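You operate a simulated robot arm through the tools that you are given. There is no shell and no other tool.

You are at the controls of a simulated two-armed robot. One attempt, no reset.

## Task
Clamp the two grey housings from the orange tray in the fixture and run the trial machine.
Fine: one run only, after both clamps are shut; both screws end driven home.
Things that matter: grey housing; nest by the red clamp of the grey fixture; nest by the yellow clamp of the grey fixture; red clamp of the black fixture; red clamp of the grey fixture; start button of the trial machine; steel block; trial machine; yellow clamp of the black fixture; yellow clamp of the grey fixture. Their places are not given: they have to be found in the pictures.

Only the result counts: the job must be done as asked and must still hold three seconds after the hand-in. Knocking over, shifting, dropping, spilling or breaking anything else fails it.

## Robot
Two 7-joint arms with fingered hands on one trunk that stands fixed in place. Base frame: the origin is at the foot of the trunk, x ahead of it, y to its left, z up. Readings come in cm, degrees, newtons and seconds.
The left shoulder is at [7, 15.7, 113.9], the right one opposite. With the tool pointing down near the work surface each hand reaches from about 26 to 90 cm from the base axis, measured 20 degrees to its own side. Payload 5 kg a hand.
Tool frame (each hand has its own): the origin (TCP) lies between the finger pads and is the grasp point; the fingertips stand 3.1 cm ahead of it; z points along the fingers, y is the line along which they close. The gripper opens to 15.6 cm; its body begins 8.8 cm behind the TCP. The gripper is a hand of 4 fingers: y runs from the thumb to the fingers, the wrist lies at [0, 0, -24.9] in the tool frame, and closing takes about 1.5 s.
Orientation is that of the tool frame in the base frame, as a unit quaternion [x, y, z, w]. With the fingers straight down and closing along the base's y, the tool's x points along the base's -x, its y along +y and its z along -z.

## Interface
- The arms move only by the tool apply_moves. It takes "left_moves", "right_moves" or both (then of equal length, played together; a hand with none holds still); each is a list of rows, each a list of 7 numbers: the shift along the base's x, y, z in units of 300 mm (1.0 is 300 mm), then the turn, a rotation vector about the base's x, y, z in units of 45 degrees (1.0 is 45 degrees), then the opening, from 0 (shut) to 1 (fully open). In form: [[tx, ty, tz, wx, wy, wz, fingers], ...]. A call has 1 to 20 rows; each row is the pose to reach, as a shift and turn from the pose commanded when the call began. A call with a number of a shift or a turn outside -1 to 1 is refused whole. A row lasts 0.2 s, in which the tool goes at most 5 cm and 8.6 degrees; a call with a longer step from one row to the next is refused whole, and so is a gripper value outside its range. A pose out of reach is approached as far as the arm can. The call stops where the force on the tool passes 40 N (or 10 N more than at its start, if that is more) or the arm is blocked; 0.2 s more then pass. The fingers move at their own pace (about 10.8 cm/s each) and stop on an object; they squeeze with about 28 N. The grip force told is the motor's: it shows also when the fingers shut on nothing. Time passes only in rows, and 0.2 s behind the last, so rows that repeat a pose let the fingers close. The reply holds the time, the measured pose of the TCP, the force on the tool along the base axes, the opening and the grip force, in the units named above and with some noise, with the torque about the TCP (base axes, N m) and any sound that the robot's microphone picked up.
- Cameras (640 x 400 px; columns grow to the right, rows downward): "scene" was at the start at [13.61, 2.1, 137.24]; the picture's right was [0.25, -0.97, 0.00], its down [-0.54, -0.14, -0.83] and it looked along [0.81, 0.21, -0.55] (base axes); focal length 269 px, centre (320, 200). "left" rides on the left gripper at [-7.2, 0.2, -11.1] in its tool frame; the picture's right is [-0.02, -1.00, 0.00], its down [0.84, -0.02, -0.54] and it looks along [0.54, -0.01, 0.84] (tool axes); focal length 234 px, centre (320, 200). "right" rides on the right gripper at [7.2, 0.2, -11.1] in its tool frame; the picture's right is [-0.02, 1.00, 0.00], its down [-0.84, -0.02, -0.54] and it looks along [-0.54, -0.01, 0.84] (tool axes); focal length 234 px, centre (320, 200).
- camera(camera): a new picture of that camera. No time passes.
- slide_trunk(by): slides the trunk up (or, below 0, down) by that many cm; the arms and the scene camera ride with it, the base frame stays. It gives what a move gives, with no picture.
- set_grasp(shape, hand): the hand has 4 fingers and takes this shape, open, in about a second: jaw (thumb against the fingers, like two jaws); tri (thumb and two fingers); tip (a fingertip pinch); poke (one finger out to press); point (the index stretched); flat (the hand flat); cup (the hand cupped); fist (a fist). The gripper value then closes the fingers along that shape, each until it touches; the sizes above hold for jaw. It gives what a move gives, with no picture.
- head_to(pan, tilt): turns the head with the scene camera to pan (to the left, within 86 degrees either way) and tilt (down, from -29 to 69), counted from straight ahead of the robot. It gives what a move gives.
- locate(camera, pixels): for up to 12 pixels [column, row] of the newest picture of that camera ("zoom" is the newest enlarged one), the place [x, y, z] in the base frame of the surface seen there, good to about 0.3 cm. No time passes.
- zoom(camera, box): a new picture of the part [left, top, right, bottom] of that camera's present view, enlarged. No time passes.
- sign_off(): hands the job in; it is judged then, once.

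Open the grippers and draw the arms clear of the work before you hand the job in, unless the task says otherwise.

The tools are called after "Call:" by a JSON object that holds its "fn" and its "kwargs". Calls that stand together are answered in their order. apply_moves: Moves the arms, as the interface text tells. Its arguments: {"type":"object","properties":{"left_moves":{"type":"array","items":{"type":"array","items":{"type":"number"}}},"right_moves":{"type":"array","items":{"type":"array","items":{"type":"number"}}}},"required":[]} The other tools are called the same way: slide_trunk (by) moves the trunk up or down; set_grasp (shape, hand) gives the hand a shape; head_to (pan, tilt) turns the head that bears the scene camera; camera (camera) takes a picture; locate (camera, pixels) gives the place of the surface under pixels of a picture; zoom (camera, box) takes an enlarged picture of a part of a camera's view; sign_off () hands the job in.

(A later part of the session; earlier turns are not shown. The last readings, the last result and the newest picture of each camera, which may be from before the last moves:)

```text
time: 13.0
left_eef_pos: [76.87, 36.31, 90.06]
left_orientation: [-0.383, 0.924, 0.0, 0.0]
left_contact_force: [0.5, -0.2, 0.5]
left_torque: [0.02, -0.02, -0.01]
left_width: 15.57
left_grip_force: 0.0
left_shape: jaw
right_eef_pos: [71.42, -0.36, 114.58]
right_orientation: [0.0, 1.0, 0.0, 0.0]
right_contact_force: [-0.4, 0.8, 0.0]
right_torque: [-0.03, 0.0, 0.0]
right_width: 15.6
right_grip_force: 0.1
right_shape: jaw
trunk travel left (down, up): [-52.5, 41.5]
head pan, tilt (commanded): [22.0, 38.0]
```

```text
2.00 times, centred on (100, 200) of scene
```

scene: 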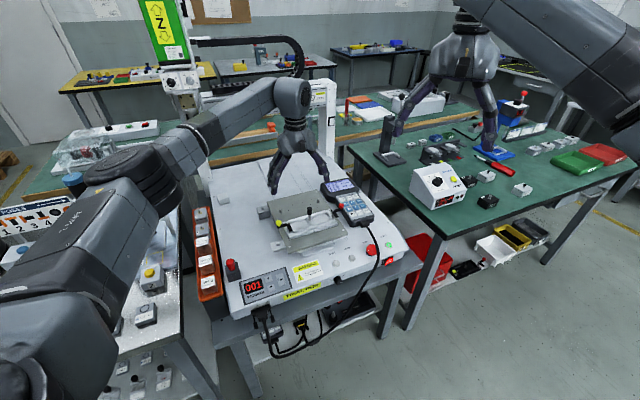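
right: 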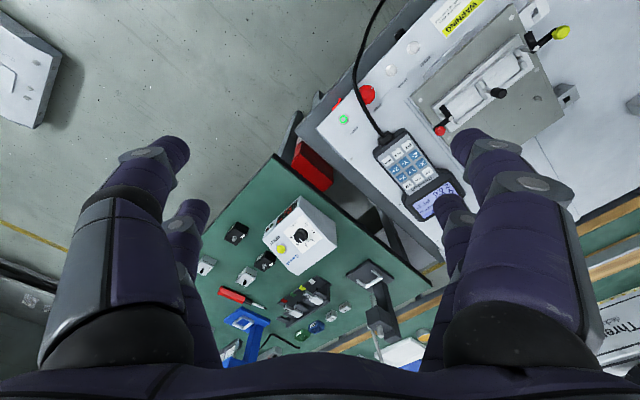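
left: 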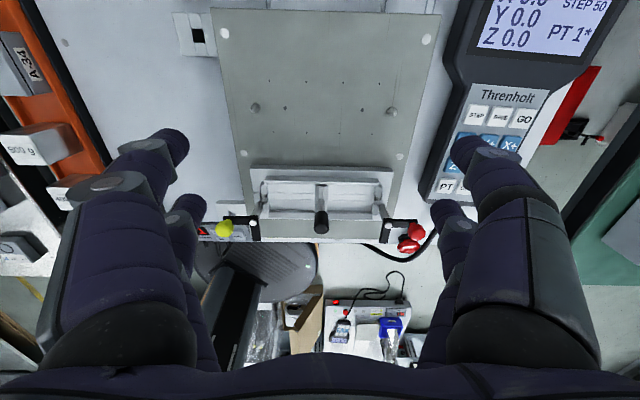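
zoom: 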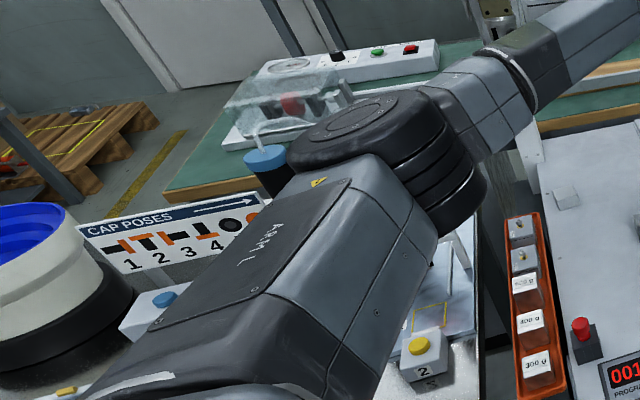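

The driver head is at about (76,71) above z≈100 and the blue cap at (43,82,99); the tray position (57.4,62.6) is clear of both. I raise the hand and move above the nearer housing at z=95.

Call:
{"fn": "apply_moves", "kwargs": {"left_moves": [[0, 0, 0.1, 0, 0, 0, 1], [-0.06, 0.09, 0.167, 0, 0, 0, 1], [-0.13, 0.19, 0.167, 0, 0, 0, 1], [-0.2, 0.3, 0.167, 0, 0, 0, 1], [-0.28, 0.42, 0.167, 0, 0, 0, 1], [-0.36, 0.54, 0.167, 0, 0, 0, 1], [-0.44, 0.65, 0.167, 0, 0, 0, 1], [-0.52, 0.76, 0.167, 0, 0, 0, 1], [-0.58, 0.84, 0.167, 0, 0, 0, 1], [-0.629, 0.89, 0.167, 0, 0, 0, 1]]}}

Call:
{"fn": "camera", "kwargs": {"camera": "left"}}

Call:
{"fn": "camera", "kwargs": {"camera": "scene"}}

```text
time: 15.2
left_eef_pos: [57.73, 63.09, 95.15]
left_orientation: [-0.382, 0.924, -0.001, -0.001]
left_contact_force: [-0.3, 0.2, 0.0]
left_torque: [0.01, 0.0, -0.01]
left_width: 15.57
left_grip_force: 0.1
left_shape: jaw
right_eef_pos: [71.29, -0.23, 114.62]
right_orientation: [0.0, 1.0, 0.0, 0.0]
right_contact_force: [0.8, 0.1, 0.6]
right_torque: [0.01, -0.03, 0.01]
right_width: 15.61
right_grip_force: 0.1
right_shape: jaw
trunk travel left (down, up): [-52.5, 41.5]
head pan, tilt (commanded): [22.0, 38.0]
```

```text
taken
```

left: 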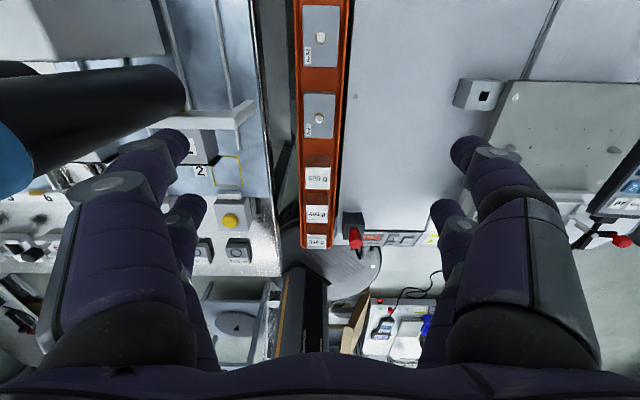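

```text
taken
```

scene: 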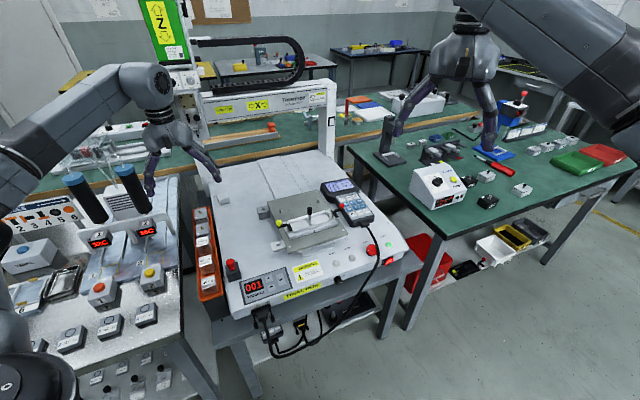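

The tray's housings appear at (320,40) and (320,115), and a black cylinder is near the left fingers at (100,100). I locate the cylinder and the left-table surfaces, and zoom on the housings.

Call:
{"fn": "locate", "kwargs": {"camera": "left", "pixels": [[10, 150], [150, 85], [180, 100], [100, 85], [200, 120], [240, 115], [228, 220], [265, 150], [150, 210], [340, 100], [300, 100], [20, 175]]}}

Call:
{"fn": "zoom", "kwargs": {"camera": "left", "box": [270, 0, 370, 170]}}

Call:
{"fn": "zoom", "kwargs": {"camera": "left", "box": [285, 80, 355, 150]}}

```text
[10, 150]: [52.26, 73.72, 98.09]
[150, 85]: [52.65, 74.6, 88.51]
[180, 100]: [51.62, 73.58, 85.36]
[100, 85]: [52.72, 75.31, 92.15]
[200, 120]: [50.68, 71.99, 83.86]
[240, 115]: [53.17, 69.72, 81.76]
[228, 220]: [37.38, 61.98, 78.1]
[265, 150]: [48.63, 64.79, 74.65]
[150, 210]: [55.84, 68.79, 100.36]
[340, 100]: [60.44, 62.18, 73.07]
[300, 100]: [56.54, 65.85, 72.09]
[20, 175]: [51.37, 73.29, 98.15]
```

```text
2.35 times, centred on (320, 85) of left
```

zoom: 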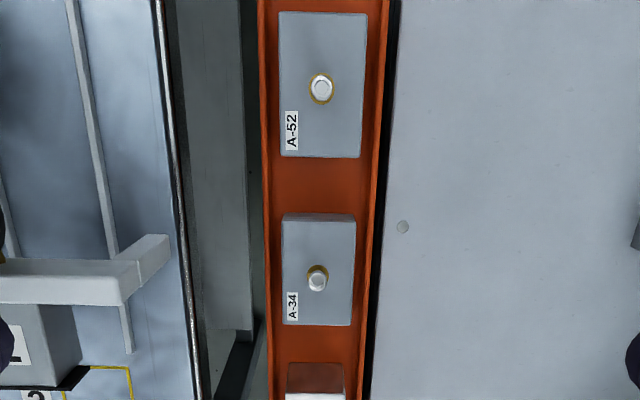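

```text
5.71 times, centred on (320, 115) of left
```

zoom: 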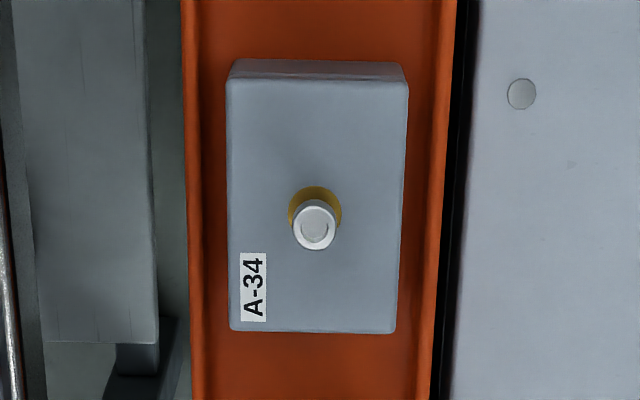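

Cylinder 2 stands around (52,74) with top z≈98, and a white bracket bar end is close to the tray's left side. I zoom on that bar to measure its clearance.

Call:
{"fn": "zoom", "kwargs": {"camera": "left", "box": [190, 70, 350, 170]}}

Call:
{"fn": "locate", "kwargs": {"camera": "zoom", "pixels": [[258, 118], [262, 135], [240, 165], [235, 130], [262, 105], [150, 130], [285, 280], [300, 130], [340, 200], [250, 118], [432, 340], [205, 225]]}}

Call:
{"fn": "zoom", "kwargs": {"camera": "left", "box": [285, 80, 355, 150]}}

Call:
{"fn": "locate", "kwargs": {"camera": "zoom", "pixels": [[230, 85], [408, 85], [230, 330], [395, 333], [315, 225], [300, 200], [235, 62], [405, 65], [320, 150], [320, 300], [215, 200], [420, 200]]}}

Call:
{"fn": "zoom", "kwargs": {"camera": "left", "box": [285, 0, 355, 70]}}

Call:
{"fn": "locate", "kwargs": {"camera": "zoom", "pixels": [[225, 40], [430, 45], [230, 370], [420, 375], [322, 215], [325, 300], [325, 100], [240, 200], [400, 200], [200, 200], [445, 200], [320, 390]]}}

```text
4.00 times, centred on (270, 120) of left
```

zoom: 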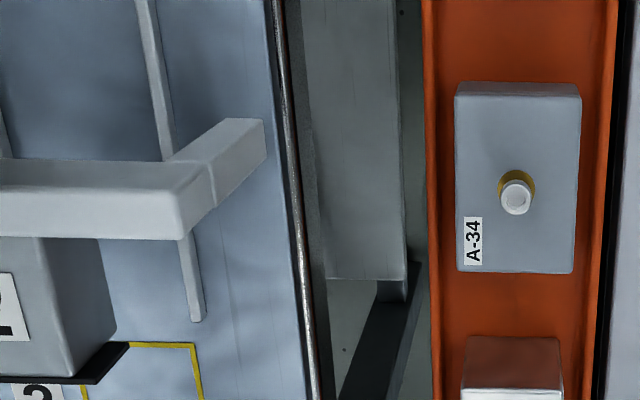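

```text
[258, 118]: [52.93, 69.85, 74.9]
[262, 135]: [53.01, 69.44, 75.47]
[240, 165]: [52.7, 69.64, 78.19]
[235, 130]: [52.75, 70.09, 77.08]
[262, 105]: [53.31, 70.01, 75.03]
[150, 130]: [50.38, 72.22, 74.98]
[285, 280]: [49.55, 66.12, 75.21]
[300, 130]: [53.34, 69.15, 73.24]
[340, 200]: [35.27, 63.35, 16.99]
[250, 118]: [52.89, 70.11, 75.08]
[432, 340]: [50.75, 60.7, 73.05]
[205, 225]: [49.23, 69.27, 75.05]
```

```text
5.71 times, centred on (320, 115) of left
```

zoom: 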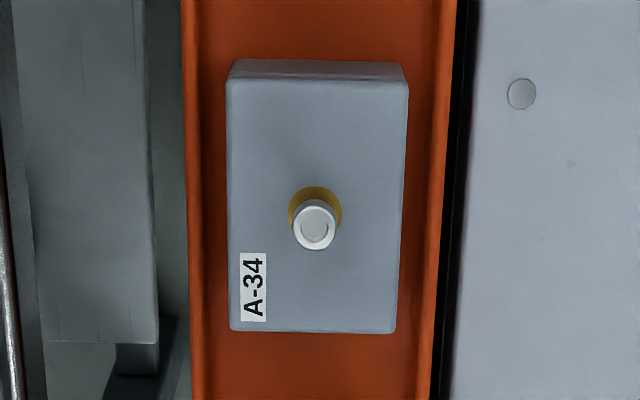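

```text
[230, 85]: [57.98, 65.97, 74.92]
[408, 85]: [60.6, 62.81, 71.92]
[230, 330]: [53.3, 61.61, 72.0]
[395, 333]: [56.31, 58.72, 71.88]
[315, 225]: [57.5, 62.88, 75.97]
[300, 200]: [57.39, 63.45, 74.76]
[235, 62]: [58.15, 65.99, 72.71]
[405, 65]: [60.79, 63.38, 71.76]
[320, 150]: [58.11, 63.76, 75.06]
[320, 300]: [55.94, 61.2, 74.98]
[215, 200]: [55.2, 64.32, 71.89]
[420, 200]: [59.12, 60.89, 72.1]
```

```text
5.71 times, centred on (320, 35) of left
```

zoom: 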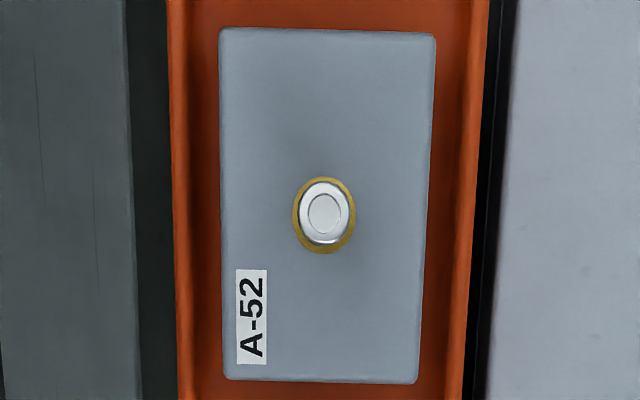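

```text
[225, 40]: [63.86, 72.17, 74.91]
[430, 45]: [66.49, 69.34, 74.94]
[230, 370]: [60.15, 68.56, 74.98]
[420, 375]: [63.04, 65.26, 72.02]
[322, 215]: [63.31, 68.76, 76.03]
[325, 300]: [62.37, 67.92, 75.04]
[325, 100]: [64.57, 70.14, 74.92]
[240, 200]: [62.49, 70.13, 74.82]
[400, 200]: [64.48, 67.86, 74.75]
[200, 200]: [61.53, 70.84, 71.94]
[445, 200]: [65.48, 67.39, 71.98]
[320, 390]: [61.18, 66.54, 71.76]
```

Both housings measure about 5.5 x 4.0 x 3.1 cm (tops z≈75.0, floor z≈71.9); the left table edge and a bracket leg lie at u≈-11.5. I check the driver head's lower end in the scene view.

Call:
{"fn": "zoom", "kwargs": {"camera": "scene", "box": [130, 60, 250, 210]}}

Call:
{"fn": "zoom", "kwargs": {"camera": "scene", "box": [60, 150, 240, 290]}}

```text
2.67 times, centred on (190, 135) of scene
```

zoom: 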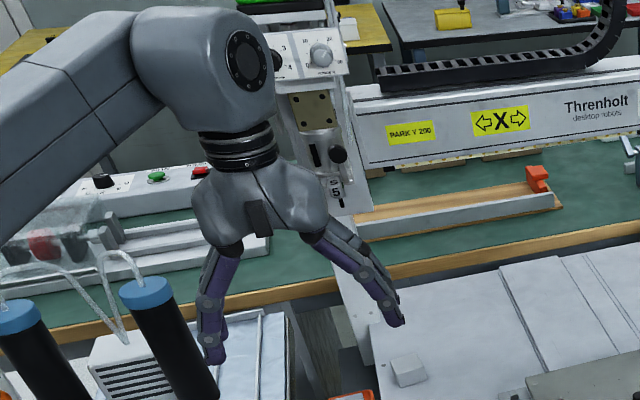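

```text
2.86 times, centred on (150, 220) of scene
```

zoom: 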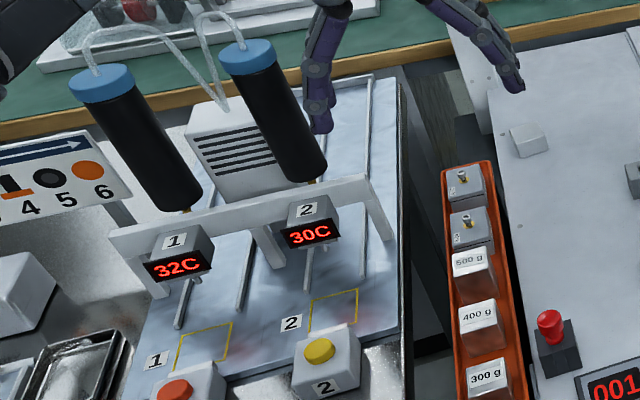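

The scene view confirms the bracket leg next to A-34 and the driver head well above. I close the left fingers to about 5.5 cm here in the air to measure how wide the knuckles stand.

Call:
{"fn": "apply_moves", "kwargs": {"left_moves": [[0, 0, 0, 0, 0, 0, 0.35], [0, 0, 0, 0, 0, 0, 0.35], [0, 0, 0, 0, 0, 0, 0.35], [0, 0, 0, 0, 0, 0, 0.35], [0, 0, 0, 0, 0, 0, 0.35]]}}

Call:
{"fn": "camera", "kwargs": {"camera": "left"}}

Call:
{"fn": "locate", "kwargs": {"camera": "left", "pixels": [[265, 145], [270, 207], [375, 148], [368, 210], [145, 175], [135, 185], [170, 165], [210, 140], [205, 215], [70, 290], [190, 290], [120, 230]]}}

Call:
{"fn": "zoom", "kwargs": {"camera": "scene", "box": [130, 80, 250, 210]}}

```text
time: 16.4
left_eef_pos: [57.89, 62.92, 95.35]
left_orientation: [-0.383, 0.924, 0.0, 0.0]
left_contact_force: [0.5, -0.2, 0.2]
left_torque: [-0.03, -0.03, 0.0]
left_width: 5.48
left_grip_force: 0.1
left_shape: jaw
right_eef_pos: [71.38, -0.28, 114.62]
right_orientation: [0.0, 1.0, -0.001, 0.0]
right_contact_force: [0.0, -0.2, 0.4]
right_torque: [-0.04, -0.05, 0.01]
right_width: 15.59
right_grip_force: 0.1
right_shape: jaw
trunk travel left (down, up): [-52.5, 41.5]
head pan, tilt (commanded): [22.0, 38.0]
```

```text
taken
```

left: 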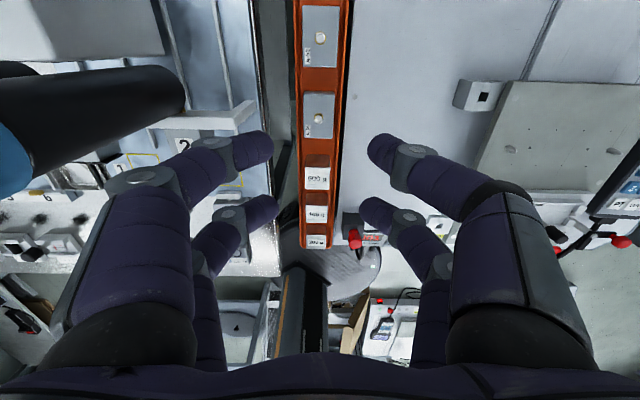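

```text
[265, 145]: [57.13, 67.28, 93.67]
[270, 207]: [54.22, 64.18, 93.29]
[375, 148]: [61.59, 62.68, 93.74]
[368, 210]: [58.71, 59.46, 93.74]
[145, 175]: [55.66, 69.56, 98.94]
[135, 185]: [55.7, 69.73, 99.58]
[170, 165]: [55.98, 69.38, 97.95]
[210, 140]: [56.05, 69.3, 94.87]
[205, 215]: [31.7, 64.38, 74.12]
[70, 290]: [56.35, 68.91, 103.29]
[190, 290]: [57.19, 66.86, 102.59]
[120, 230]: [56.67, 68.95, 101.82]
```

```text
3.08 times, centred on (190, 145) of scene
```

zoom: 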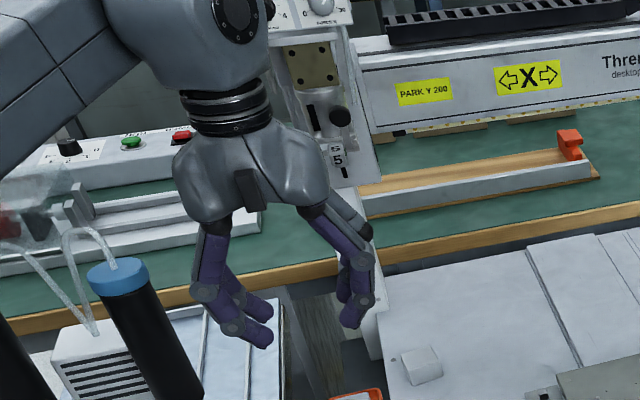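

Knuckles extend about 7.2 cm from centre at this opening, leaving clearance to the bracket leg. I go over A-52 (target about (63.36, 68.87)) and descend to z=82 for a check.

Call:
{"fn": "apply_moves", "kwargs": {"left_moves": [[0.06, 0.064, 0, 0, 0, 0, 0.37], [0.12, 0.128, 0, 0, 0, 0, 0.37], [0.183, 0.193, 0, 0, 0, 0, 0.37], [0.183, 0.193, -0.12, 0, 0, 0, 0.37], [0.183, 0.193, -0.24, 0, 0, 0, 0.37], [0.183, 0.193, -0.36, 0, 0, 0, 0.37], [0.183, 0.193, -0.436, 0, 0, 0, 0.37], [0.183, 0.193, -0.436, 0, 0, 0, 0.37]]}}

Call:
{"fn": "camera", "kwargs": {"camera": "left"}}

Call:
{"fn": "zoom", "kwargs": {"camera": "scene", "box": [100, 60, 300, 260]}}

```text
time: 18.2
left_eef_pos: [63.31, 68.63, 82.07]
left_orientation: [-0.382, 0.924, 0.0, 0.0]
left_contact_force: [0.1, -1.0, -0.3]
left_torque: [0.01, 0.02, -0.04]
left_width: 5.73
left_grip_force: 0.1
left_shape: jaw
right_eef_pos: [71.29, -0.35, 114.61]
right_orientation: [0.0, 1.0, 0.0, 0.0]
right_contact_force: [0.2, -0.4, 0.5]
right_torque: [0.03, -0.01, 0.0]
right_width: 15.6
right_grip_force: 0.0
right_shape: jaw
trunk travel left (down, up): [-52.5, 41.5]
head pan, tilt (commanded): [22.0, 38.0]
```

```text
taken
```

left: 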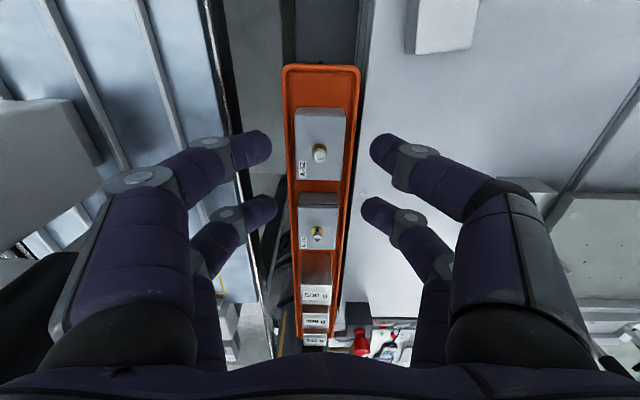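

```text
2.00 times, centred on (200, 160) of scene
```

zoom: 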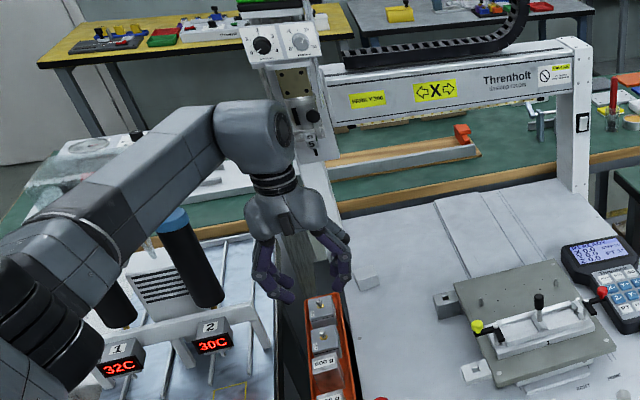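

The housing A-52 (centre px ≈320,145) is centred between the fingers at 270 and 372. I check its position from this closer view before the final descent.

Call:
{"fn": "zoom", "kwargs": {"camera": "left", "box": [240, 60, 400, 210]}}

Call:
{"fn": "locate", "kwargs": {"camera": "zoom", "pixels": [[320, 250], [230, 165], [365, 160], [228, 312], [340, 320], [270, 200], [130, 200], [435, 210], [140, 360], [205, 300], [395, 300], [318, 90]]}}

```text
2.67 times, centred on (320, 135) of left
```

zoom: 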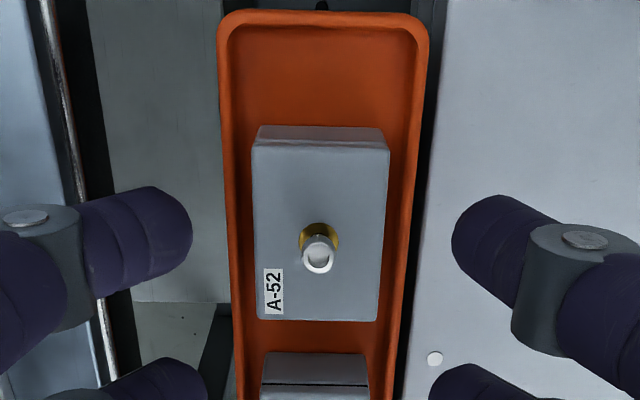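

```text
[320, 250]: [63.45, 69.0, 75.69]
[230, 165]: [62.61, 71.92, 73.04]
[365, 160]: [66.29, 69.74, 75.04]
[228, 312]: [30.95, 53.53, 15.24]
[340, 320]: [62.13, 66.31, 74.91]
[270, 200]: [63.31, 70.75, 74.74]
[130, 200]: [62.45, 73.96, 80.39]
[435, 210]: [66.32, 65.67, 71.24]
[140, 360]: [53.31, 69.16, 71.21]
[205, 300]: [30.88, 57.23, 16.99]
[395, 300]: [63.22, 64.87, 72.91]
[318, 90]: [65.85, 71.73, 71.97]
```

The housing and hand line up within about 1 mm. I descend to TCP z≈76.3, so the tips stay just above the tray rim at z≈73.0.

Call:
{"fn": "apply_moves", "kwargs": {"left_moves": [[0, 0.002, -0.07, 0, 0, 0, 0.37], [0, 0.003, -0.13, 0, 0, 0, 0.37], [0, 0.003, -0.17, 0, 0, 0, 0.37], [0, 0.003, -0.19, 0, 0, 0, 0.37], [0, 0.003, -0.19, 0, 0, 0, 0.37]]}}

Call:
{"fn": "camera", "kwargs": {"camera": "left"}}

Call:
{"fn": "zoom", "kwargs": {"camera": "scene", "box": [150, 140, 260, 240]}}

```text
time: 19.4
left_eef_pos: [63.31, 68.84, 76.42]
left_orientation: [-0.383, 0.924, -0.001, 0.001]
left_contact_force: [0.2, -0.4, 0.0]
left_torque: [-0.01, 0.01, 0.02]
left_width: 5.76
left_grip_force: 0.2
left_shape: jaw
right_eef_pos: [71.31, -0.38, 114.64]
right_orientation: [0.0, 1.0, 0.0, 0.001]
right_contact_force: [0.1, 0.5, -0.7]
right_torque: [-0.05, -0.01, -0.04]
right_width: 15.58
right_grip_force: 0.0
right_shape: jaw
trunk travel left (down, up): [-52.5, 41.5]
head pan, tilt (commanded): [22.0, 38.0]
```

```text
taken
```

left: 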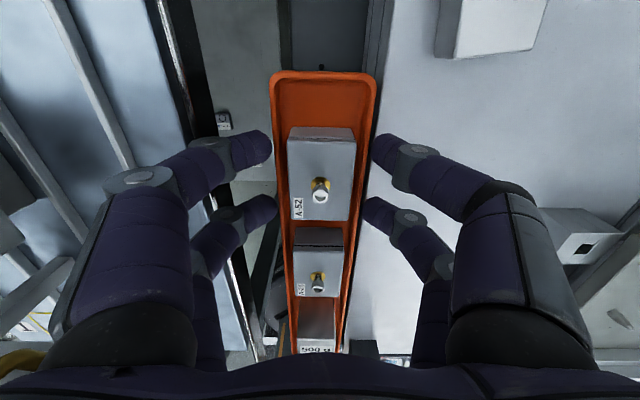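

```text
4.00 times, centred on (205, 190) of scene
```

zoom: 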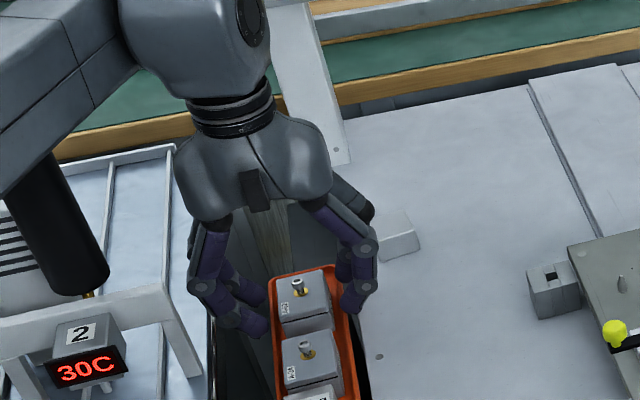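

No contact forces yet and the tips are just outside the rim. I close the fingers on the housing.

Call:
{"fn": "apply_moves", "kwargs": {"left_moves": [[0, 0, 0, 0, 0, 0, 0.25], [0, 0, 0, 0, 0, 0, 0.15], [0, 0, 0, 0, 0, 0, 0], [0, 0, 0, 0, 0, 0, 0], [0, 0, 0, 0, 0, 0, 0]]}}

Call:
{"fn": "camera", "kwargs": {"camera": "left"}}

Call:
{"fn": "zoom", "kwargs": {"camera": "scene", "box": [150, 140, 260, 240]}}

```text
time: 20.6
left_eef_pos: [63.43, 68.78, 76.46]
left_orientation: [-0.383, 0.924, 0.0, 0.0]
left_contact_force: [0.1, -0.8, 0.2]
left_torque: [-0.02, -0.03, 0.0]
left_width: 3.41
left_grip_force: 27.8
left_shape: jaw
right_eef_pos: [71.26, -0.47, 114.69]
right_orientation: [0.0, 1.0, 0.0, 0.0]
right_contact_force: [0.4, -0.3, 0.1]
right_torque: [0.03, 0.01, 0.01]
right_width: 15.59
right_grip_force: 0.1
right_shape: jaw
trunk travel left (down, up): [-52.5, 41.5]
head pan, tilt (commanded): [22.0, 38.0]
```

```text
taken
```

left: 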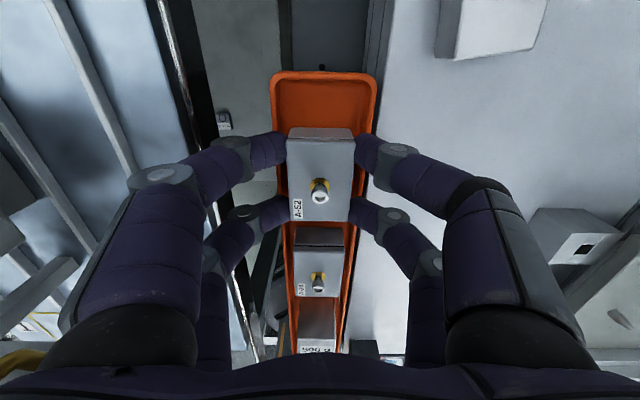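

```text
4.00 times, centred on (205, 190) of scene
```

zoom: 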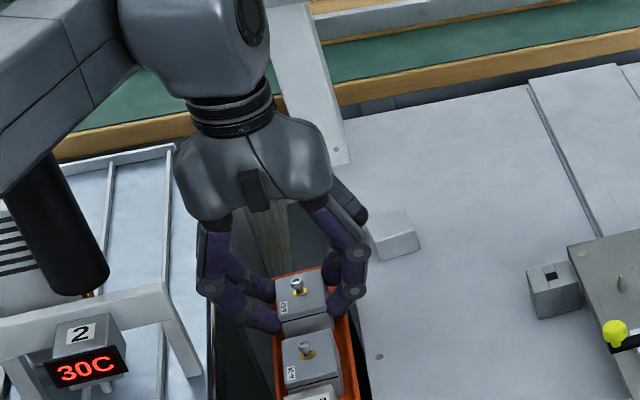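

The fingers stopped at 3.41 cm with 27.8 N and hug the housing. I lift 3 cm slowly and check that it is held.

Call:
{"fn": "apply_moves", "kwargs": {"left_moves": [[0, 0, 0.02, 0, 0, 0, 0], [0, 0, 0.04, 0, 0, 0, 0], [0, 0, 0.07, 0, 0, 0, 0], [0, 0, 0.1, 0, 0, 0, 0], [0, 0, 0.1, 0, 0, 0, 0]]}}

Call:
{"fn": "camera", "kwargs": {"camera": "left"}}

Call:
{"fn": "zoom", "kwargs": {"camera": "scene", "box": [150, 120, 260, 220]}}

```text
time: 21.8
left_eef_pos: [63.23, 68.75, 79.4]
left_orientation: [-0.383, 0.924, 0.0, 0.0]
left_contact_force: [0.3, -0.3, -1.1]
left_torque: [0.04, 0.02, -0.01]
left_width: 3.39
left_grip_force: 28.1
left_shape: jaw
right_eef_pos: [71.45, -0.41, 114.59]
right_orientation: [0.0, 1.0, 0.001, 0.0]
right_contact_force: [0.9, 0.0, 1.0]
right_torque: [-0.01, 0.01, 0.01]
right_width: 15.57
right_grip_force: 0.0
right_shape: jaw
trunk travel left (down, up): [-52.5, 41.5]
head pan, tilt (commanded): [22.0, 38.0]
```

```text
taken
```

left: 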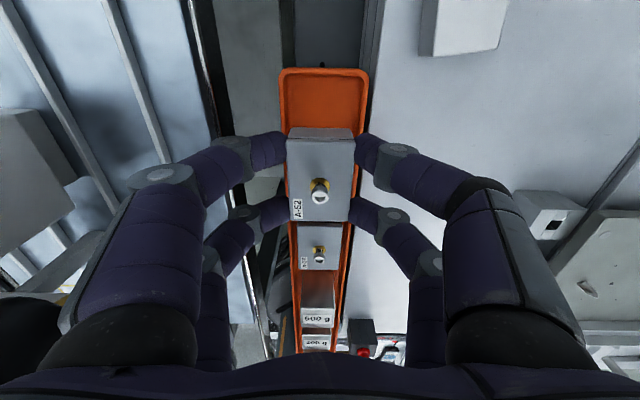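

```text
4.00 times, centred on (205, 170) of scene
```

zoom: 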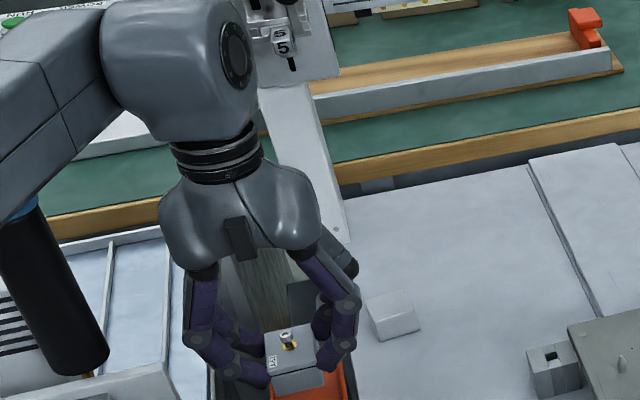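

Housing A-52 is held level and unshifted in the hand. I lift it to z≈95 and travel toward the fixture while turning the hand by -45° (first half of the 90° turn).

Call:
{"fn": "apply_moves", "kwargs": {"left_moves": [[0, 0, 0.12, 0, 0, 0, 0], [0, 0, 0.26, 0, 0, 0, 0], [0, 0, 0.4, 0, 0, 0, 0], [0, -0.02, 0.5, 0, 0, 0, 0], [0.02, -0.08, 0.53, 0, 0, -0.1, 0], [0.04, -0.16, 0.53, 0, 0, -0.22, 0], [0.06, -0.24, 0.53, 0, 0, -0.34, 0], [0.08, -0.32, 0.53, 0, 0, -0.46, 0], [0.1, -0.4, 0.53, 0, 0, -0.58, 0], [0.12, -0.48, 0.53, 0, 0, -0.7, 0], [0.14, -0.56, 0.53, 0, 0, -0.82, 0], [0.16, -0.64, 0.53, 0, 0, -0.92, 0], [0.17, -0.68, 0.53, 0, 0, -1.0, 0]]}}

Call:
{"fn": "camera", "kwargs": {"camera": "left"}}

Call:
{"fn": "camera", "kwargs": {"camera": "scene"}}

```text
time: 24.6
left_eef_pos: [68.26, 48.35, 95.27]
left_orientation: [0.001, 1.0, 0.0, 0.0]
left_contact_force: [-0.7, -0.2, -0.1]
left_torque: [-0.01, 0.04, 0.0]
left_width: 3.4
left_grip_force: 28.0
left_shape: jaw
right_eef_pos: [71.33, -0.46, 114.7]
right_orientation: [-0.001, 1.0, 0.0, 0.0]
right_contact_force: [-0.4, 0.7, 0.2]
right_torque: [-0.01, 0.0, 0.0]
right_width: 15.59
right_grip_force: 0.1
right_shape: jaw
trunk travel left (down, up): [-52.5, 41.5]
head pan, tilt (commanded): [22.0, 38.0]
```

```text
taken
```

left: 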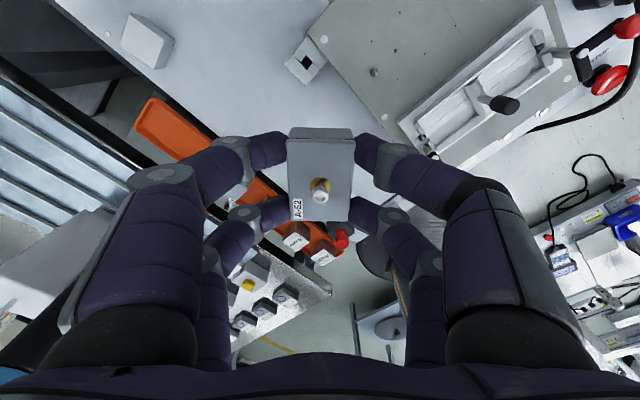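

```text
taken
```

scene: 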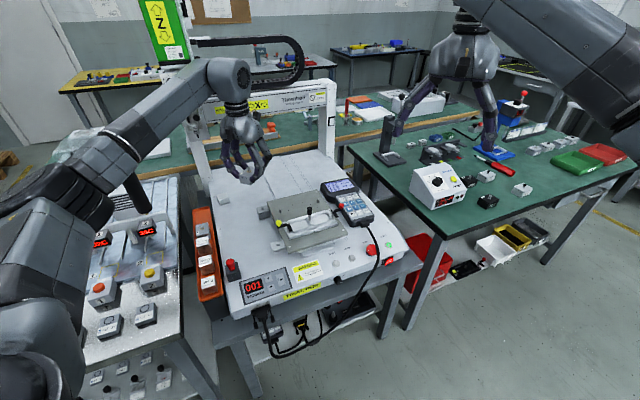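

The housing is still held steady at px (320,175). I continue to a point above the red-side nest with the second -45° turn.

Call:
{"fn": "apply_moves", "kwargs": {"left_moves": [[0.02, -0.07, 0, 0, 0, -0.1, 0], [0.04, -0.15, 0, 0, 0, -0.22, 0], [0.06, -0.23, 0, 0, 0, -0.34, 0], [0.08, -0.31, 0, 0, 0, -0.46, 0], [0.1, -0.39, 0, 0, 0, -0.58, 0], [0.12, -0.47, 0, 0, 0, -0.7, 0], [0.14, -0.55, 0, 0, 0, -0.82, 0], [0.16, -0.63, 0, 0, 0, -0.92, 0], [0.178, -0.69, 0, 0, 0, -1.0, 0], [0.178, -0.69, 0, 0, 0, -1.0, 0]]}}

Call:
{"fn": "camera", "kwargs": {"camera": "left"}}

Call:
{"fn": "camera", "kwargs": {"camera": "scene"}}

```text
time: 26.8
left_eef_pos: [73.79, 28.01, 95.32]
left_orientation: [0.382, 0.924, -0.001, -0.001]
left_contact_force: [0.6, 0.1, -0.5]
left_torque: [-0.02, 0.0, -0.01]
left_width: 3.39
left_grip_force: 27.9
left_shape: jaw
right_eef_pos: [71.23, -0.34, 114.6]
right_orientation: [0.0, 1.0, 0.0, 0.0]
right_contact_force: [0.4, -0.3, -0.4]
right_torque: [0.04, 0.04, 0.03]
right_width: 15.6
right_grip_force: 0.0
right_shape: jaw
trunk travel left (down, up): [-52.5, 41.5]
head pan, tilt (commanded): [22.0, 38.0]
```

```text
taken
```

left: 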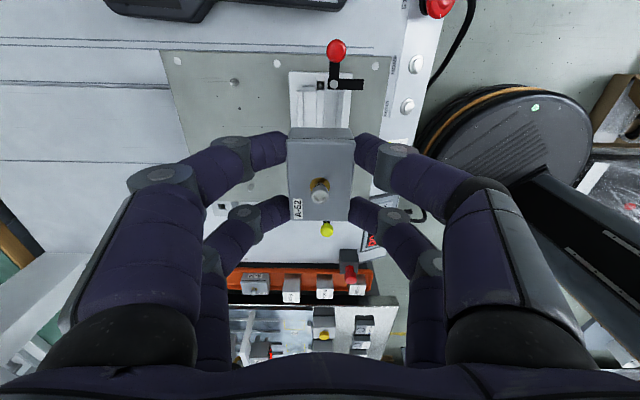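

```text
taken
```

scene: 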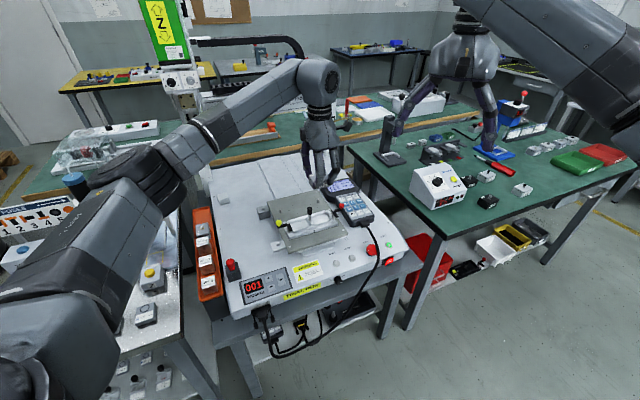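

Now above the red-side nest. I zoom to compare the held housing with the nest in the same picture.

Call:
{"fn": "zoom", "kwargs": {"camera": "left", "box": [260, 30, 380, 240]}}

Call:
{"fn": "zoom", "kwargs": {"camera": "left", "box": [270, 60, 380, 140]}}

Call:
{"fn": "zoom", "kwargs": {"camera": "left", "box": [270, 120, 370, 230]}}

Call:
{"fn": "locate", "kwargs": {"camera": "zoom", "pixels": [[225, 65], [425, 65], [228, 355], [410, 360], [320, 265], [320, 150], [240, 60], [415, 62], [300, 350], [320, 60], [235, 200], [410, 200]]}}

```text
1.90 times, centred on (320, 135) of left
```

zoom: 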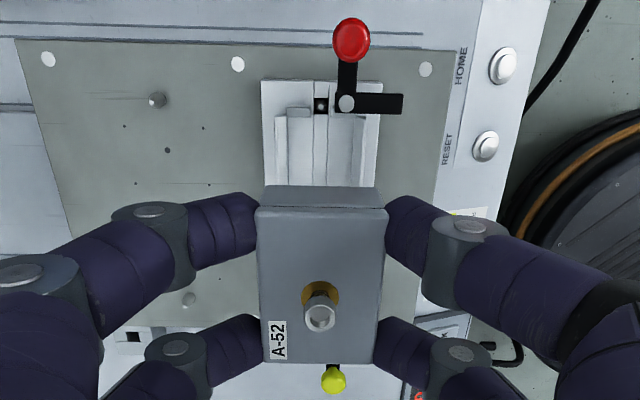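

```text
5.00 times, centred on (325, 100) of left
```

zoom: 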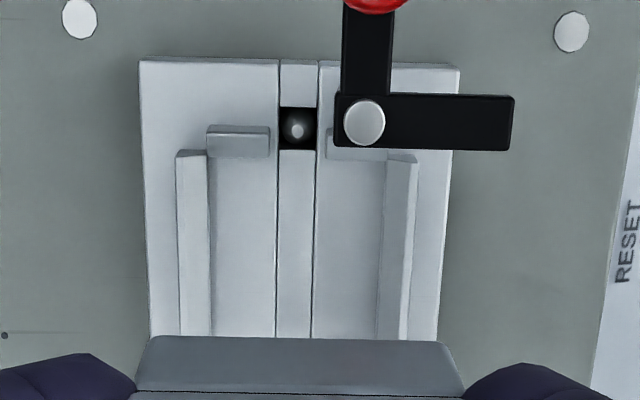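

```text
3.64 times, centred on (320, 175) of left
```

zoom: 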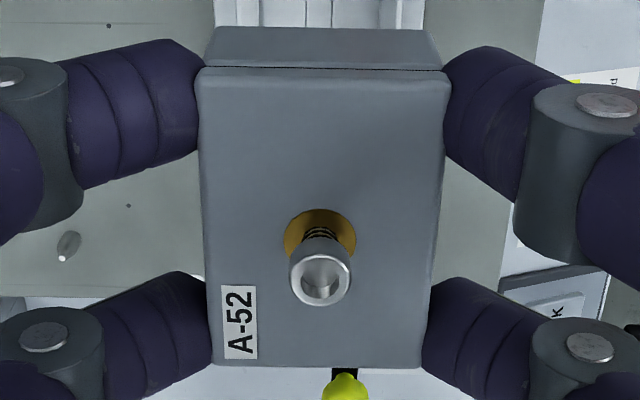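

```text
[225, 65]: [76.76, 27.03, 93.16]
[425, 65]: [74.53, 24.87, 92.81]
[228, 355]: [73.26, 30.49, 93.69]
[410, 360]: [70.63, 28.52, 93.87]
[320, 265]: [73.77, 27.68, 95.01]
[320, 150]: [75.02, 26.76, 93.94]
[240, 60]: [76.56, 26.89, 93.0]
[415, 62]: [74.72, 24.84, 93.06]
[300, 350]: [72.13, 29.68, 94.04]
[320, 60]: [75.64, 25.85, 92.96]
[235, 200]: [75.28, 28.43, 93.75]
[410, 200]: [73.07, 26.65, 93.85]
```

The housing centre reads u≈32.5, v≈71.8. I re-zoom on the visible nest end to double-check rails and stop from this angle.

Call:
{"fn": "zoom", "kwargs": {"camera": "left", "box": [270, 60, 380, 140]}}

Call:
{"fn": "locate", "kwargs": {"camera": "zoom", "pixels": [[207, 250], [215, 250], [379, 250], [390, 250], [240, 162], [240, 150], [180, 250], [412, 250], [365, 122], [500, 122], [245, 250], [350, 250]]}}

```text
5.00 times, centred on (325, 100) of left
```

zoom: 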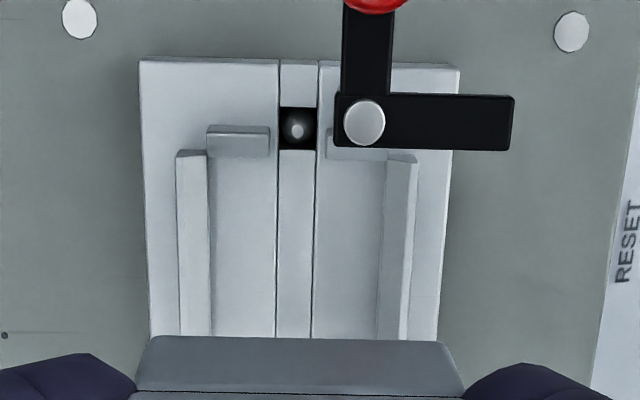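

```text
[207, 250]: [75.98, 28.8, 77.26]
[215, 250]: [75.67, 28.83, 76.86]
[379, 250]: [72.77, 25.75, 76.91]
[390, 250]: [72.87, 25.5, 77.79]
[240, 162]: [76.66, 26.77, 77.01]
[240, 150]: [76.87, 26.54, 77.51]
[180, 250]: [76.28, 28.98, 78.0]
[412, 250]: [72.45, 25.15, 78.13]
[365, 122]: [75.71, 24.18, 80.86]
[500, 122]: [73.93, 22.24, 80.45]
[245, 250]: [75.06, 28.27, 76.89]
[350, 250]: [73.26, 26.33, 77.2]
```

The nest spans about u 29.65–35.25, v 69.65–74.0, matching the housing position. I descend to TCP z≈85 (housing bottom about 80.5), just above the rails, watching the force.

Call:
{"fn": "apply_moves", "kwargs": {"left_moves": [[0, 0, -0.1, 0, 0, 0, 0], [0, 0, -0.2, 0, 0, 0, 0], [0, 0, -0.28, 0, 0, 0, 0], [0, 0, -0.34, 0, 0, 0, 0], [0, 0, -0.34, 0, 0, 0, 0]]}}

Call:
{"fn": "camera", "kwargs": {"camera": "left"}}

Call:
{"fn": "zoom", "kwargs": {"camera": "scene", "box": [260, 170, 370, 260]}}

```text
time: 28.0
left_eef_pos: [73.87, 27.8, 85.04]
left_orientation: [0.383, 0.924, 0.0, 0.0]
left_contact_force: [0.5, 1.0, 0.0]
left_torque: [0.01, 0.01, 0.0]
left_width: 3.41
left_grip_force: 28.5
left_shape: jaw
right_eef_pos: [71.34, -0.37, 114.6]
right_orientation: [0.0, 1.0, -0.001, 0.0]
right_contact_force: [-0.7, -0.1, 0.4]
right_torque: [-0.01, 0.02, 0.05]
right_width: 15.59
right_grip_force: 0.0
right_shape: jaw
trunk travel left (down, up): [-52.5, 41.5]
head pan, tilt (commanded): [22.0, 38.0]
```

```text
taken
```

left: 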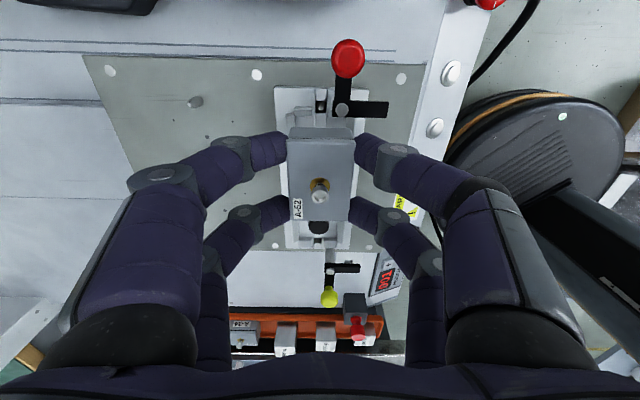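

```text
4.44 times, centred on (315, 215) of scene
```

zoom: 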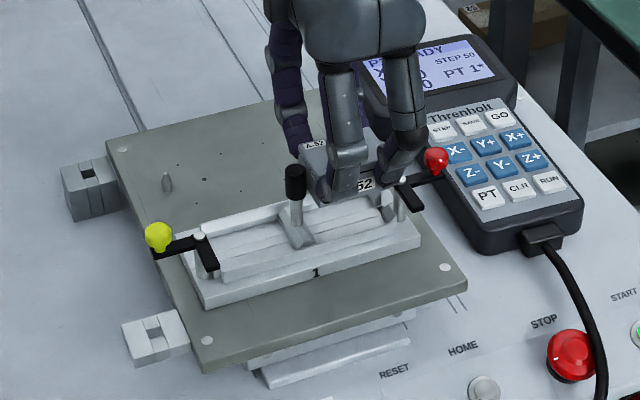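

The housing hangs centred over the nest; the front right finger is close to the red clamp arm. I zoom in on that gap before lowering further.

Call:
{"fn": "zoom", "kwargs": {"camera": "left", "box": [265, 70, 405, 170]}}

Call:
{"fn": "locate", "kwargs": {"camera": "zoom", "pixels": [[350, 185], [340, 205], [335, 160], [345, 170], [525, 190], [480, 300], [430, 310], [420, 340], [300, 285], [110, 260], [405, 262], [245, 262]]}}

Call:
{"fn": "zoom", "kwargs": {"camera": "left", "box": [265, 190, 375, 260]}}

```text
4.00 times, centred on (335, 120) of left
```

zoom: 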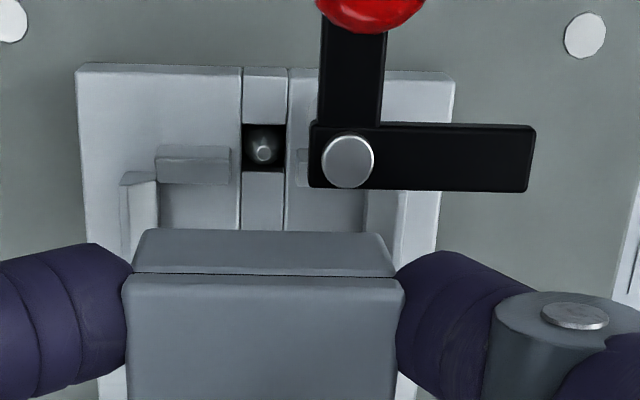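

```text
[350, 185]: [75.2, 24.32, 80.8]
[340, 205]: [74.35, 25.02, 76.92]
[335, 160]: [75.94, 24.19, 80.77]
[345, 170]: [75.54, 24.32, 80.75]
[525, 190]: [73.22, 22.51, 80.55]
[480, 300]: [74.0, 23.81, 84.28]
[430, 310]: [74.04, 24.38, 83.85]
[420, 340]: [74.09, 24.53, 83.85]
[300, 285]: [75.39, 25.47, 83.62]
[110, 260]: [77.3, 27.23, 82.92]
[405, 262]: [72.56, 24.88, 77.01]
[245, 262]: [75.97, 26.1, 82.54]
```

```text
5.71 times, centred on (320, 225) of left
```

zoom: 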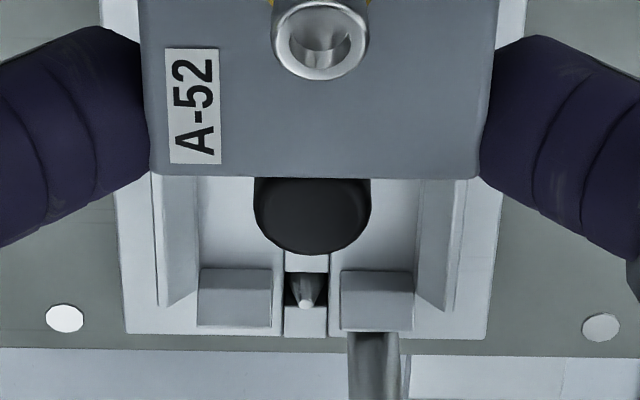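

About 0.5 cm of clearance to the red clamp arm, and the housing is centred on the channel. I lower slowly into the nest.

Call:
{"fn": "apply_moves", "kwargs": {"left_moves": [[0, 0, -0.03, 0, 0, 0, 0], [0, 0, -0.06, 0, 0, 0, 0], [0, 0, -0.08, 0, 0, 0, 0], [0, 0, -0.095, 0, 0, 0, 0], [0, 0, -0.105, 0, 0, 0, 0], [0, 0, -0.112, 0, 0, 0, 0]]}}

Call:
{"fn": "zoom", "kwargs": {"camera": "left", "box": [250, 60, 410, 260]}}

Call:
{"fn": "zoom", "kwargs": {"camera": "scene", "box": [260, 170, 370, 260]}}

```text
time: 29.4
left_eef_pos: [73.9, 27.77, 81.68]
left_orientation: [0.382, 0.924, -0.001, -0.001]
left_contact_force: [-0.4, 0.5, 0.0]
left_torque: [0.0, 0.08, -0.03]
left_width: 3.39
left_grip_force: 27.9
left_shape: jaw
right_eef_pos: [71.32, -0.43, 114.54]
right_orientation: [0.0, 1.0, 0.0, 0.0]
right_contact_force: [-0.3, -0.6, -0.1]
right_torque: [-0.03, 0.03, 0.01]
right_width: 15.6
right_grip_force: 0.0
right_shape: jaw
trunk travel left (down, up): [-52.5, 41.5]
head pan, tilt (commanded): [22.0, 38.0]
```

```text
2.00 times, centred on (330, 160) of left
```

zoom: 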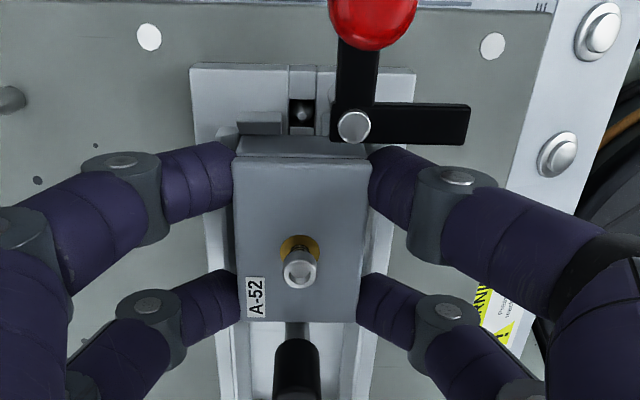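

```text
4.44 times, centred on (315, 215) of scene
```

zoom: 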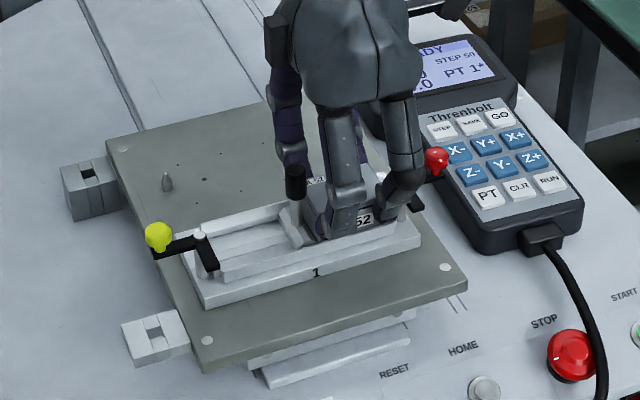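

Still no contact force at z=81.68, so the housing is just above the floor. I go down another 4 mm in small steps until it touches.

Call:
{"fn": "apply_moves", "kwargs": {"left_moves": [[0, 0, -0.004, 0, 0, 0, 0], [0, 0, -0.007, 0, 0, 0, 0], [0, 0, -0.01, 0, 0, 0, 0], [0, 0, -0.013, 0, 0, 0, 0]]}}

Call:
{"fn": "zoom", "kwargs": {"camera": "left", "box": [250, 60, 410, 260]}}

```text
time: 30.4
left_eef_pos: [73.86, 27.79, 81.38]
left_orientation: [0.382, 0.924, 0.0, 0.0]
left_contact_force: [0.7, 1.4, 0.3]
left_torque: [0.07, -0.06, -0.08]
left_width: 3.4
left_grip_force: 28.4
left_shape: jaw
right_eef_pos: [71.46, -0.38, 114.66]
right_orientation: [0.001, 1.0, 0.0, 0.0]
right_contact_force: [0.5, 0.5, 0.4]
right_torque: [0.0, 0.01, -0.02]
right_width: 15.57
right_grip_force: 0.0
right_shape: jaw
trunk travel left (down, up): [-52.5, 41.5]
head pan, tilt (commanded): [22.0, 38.0]
```

```text
2.00 times, centred on (330, 160) of left
```

zoom: 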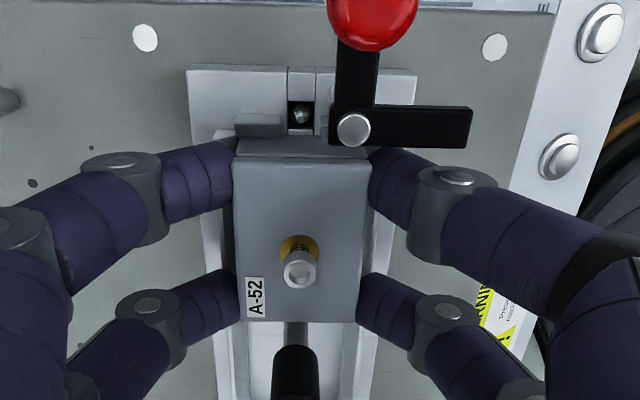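

Slight torque appears (≈0.1 N m), hinting at light contact. I continue down in 1 mm steps to feel the floor.

Call:
{"fn": "apply_moves", "kwargs": {"left_moves": [[0, 0, -0.003, 0, 0, 0, 0], [0, 0, -0.006, 0, 0, 0, 0], [0, 0, -0.008, 0, 0, 0, 0]]}}

Call:
{"fn": "zoom", "kwargs": {"camera": "left", "box": [250, 60, 410, 260]}}

Call:
{"fn": "locate", "kwargs": {"camera": "zoom", "pixels": [[270, 200], [340, 200], [300, 268], [270, 300], [340, 300], [300, 180], [275, 120], [262, 317], [300, 148], [410, 110], [245, 165], [360, 165]]}}

```text
time: 31.2
left_eef_pos: [73.8, 27.75, 81.28]
left_orientation: [0.382, 0.924, 0.0, 0.002]
left_contact_force: [0.2, 2.2, 9.8]
left_torque: [0.0, -0.05, -0.05]
left_width: 3.38
left_grip_force: 28.6
left_shape: jaw
right_eef_pos: [71.13, -0.47, 114.76]
right_orientation: [-0.001, 1.0, 0.0, -0.001]
right_contact_force: [0.3, 0.5, -0.3]
right_torque: [-0.03, 0.03, 0.02]
right_width: 15.62
right_grip_force: 0.0
right_shape: jaw
trunk travel left (down, up): [-52.5, 41.5]
head pan, tilt (commanded): [22.0, 38.0]
```

```text
2.00 times, centred on (330, 160) of left
```

zoom: 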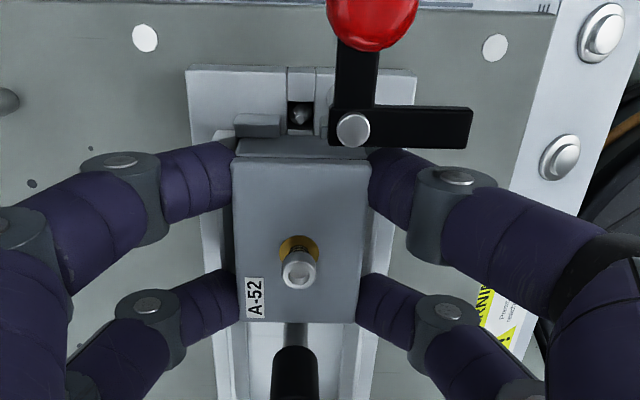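

```text
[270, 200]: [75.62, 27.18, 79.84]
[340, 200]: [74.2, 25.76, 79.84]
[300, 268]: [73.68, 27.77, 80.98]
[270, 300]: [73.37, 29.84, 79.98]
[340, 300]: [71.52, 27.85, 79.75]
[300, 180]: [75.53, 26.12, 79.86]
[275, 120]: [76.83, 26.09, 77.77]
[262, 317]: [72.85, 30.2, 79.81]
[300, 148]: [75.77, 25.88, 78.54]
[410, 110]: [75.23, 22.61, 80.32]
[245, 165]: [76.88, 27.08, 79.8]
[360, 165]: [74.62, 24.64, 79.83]
```

The floor is felt (about 10 N) and the housing top reads flat at z≈79.84, so it is seated. I open the fingers modestly and check.

Call:
{"fn": "apply_moves", "kwargs": {"left_moves": [[0, 0, 0.003, 0, 0, 0, 0.25], [0, 0, 0.003, 0, 0, 0, 0.36], [0, 0, 0.003, 0, 0, 0, 0.42], [0, 0, 0.003, 0, 0, 0, 0.42]]}}

Call:
{"fn": "zoom", "kwargs": {"camera": "left", "box": [250, 60, 410, 260]}}

Call:
{"fn": "locate", "kwargs": {"camera": "zoom", "pixels": [[270, 200], [340, 200], [300, 268], [270, 300], [340, 300], [300, 180], [275, 120], [262, 317], [300, 148], [410, 110], [245, 165], [360, 165]]}}

```text
time: 32.2
left_eef_pos: [73.84, 27.82, 81.19]
left_orientation: [0.382, 0.924, -0.001, -0.001]
left_contact_force: [-0.6, -0.2, -0.4]
left_torque: [0.0, 0.02, -0.01]
left_width: 6.5
left_grip_force: 0.1
left_shape: jaw
right_eef_pos: [71.38, -0.38, 114.67]
right_orientation: [0.0, 1.0, 0.0, 0.0]
right_contact_force: [0.0, 0.0, 0.8]
right_torque: [-0.02, -0.02, 0.02]
right_width: 15.62
right_grip_force: 0.0
right_shape: jaw
trunk travel left (down, up): [-52.5, 41.5]
head pan, tilt (commanded): [22.0, 38.0]
```

```text
2.00 times, centred on (330, 160) of left
```

zoom: 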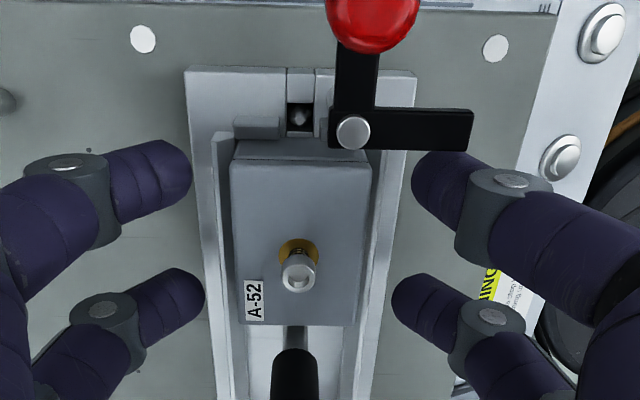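

```text
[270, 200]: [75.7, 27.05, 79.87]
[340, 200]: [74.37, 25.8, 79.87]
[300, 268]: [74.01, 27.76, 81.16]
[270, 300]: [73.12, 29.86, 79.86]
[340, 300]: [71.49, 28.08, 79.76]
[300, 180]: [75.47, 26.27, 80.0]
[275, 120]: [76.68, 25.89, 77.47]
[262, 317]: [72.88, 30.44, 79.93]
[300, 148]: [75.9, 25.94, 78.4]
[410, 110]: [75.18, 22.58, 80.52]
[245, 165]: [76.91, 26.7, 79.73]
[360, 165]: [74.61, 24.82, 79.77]
```

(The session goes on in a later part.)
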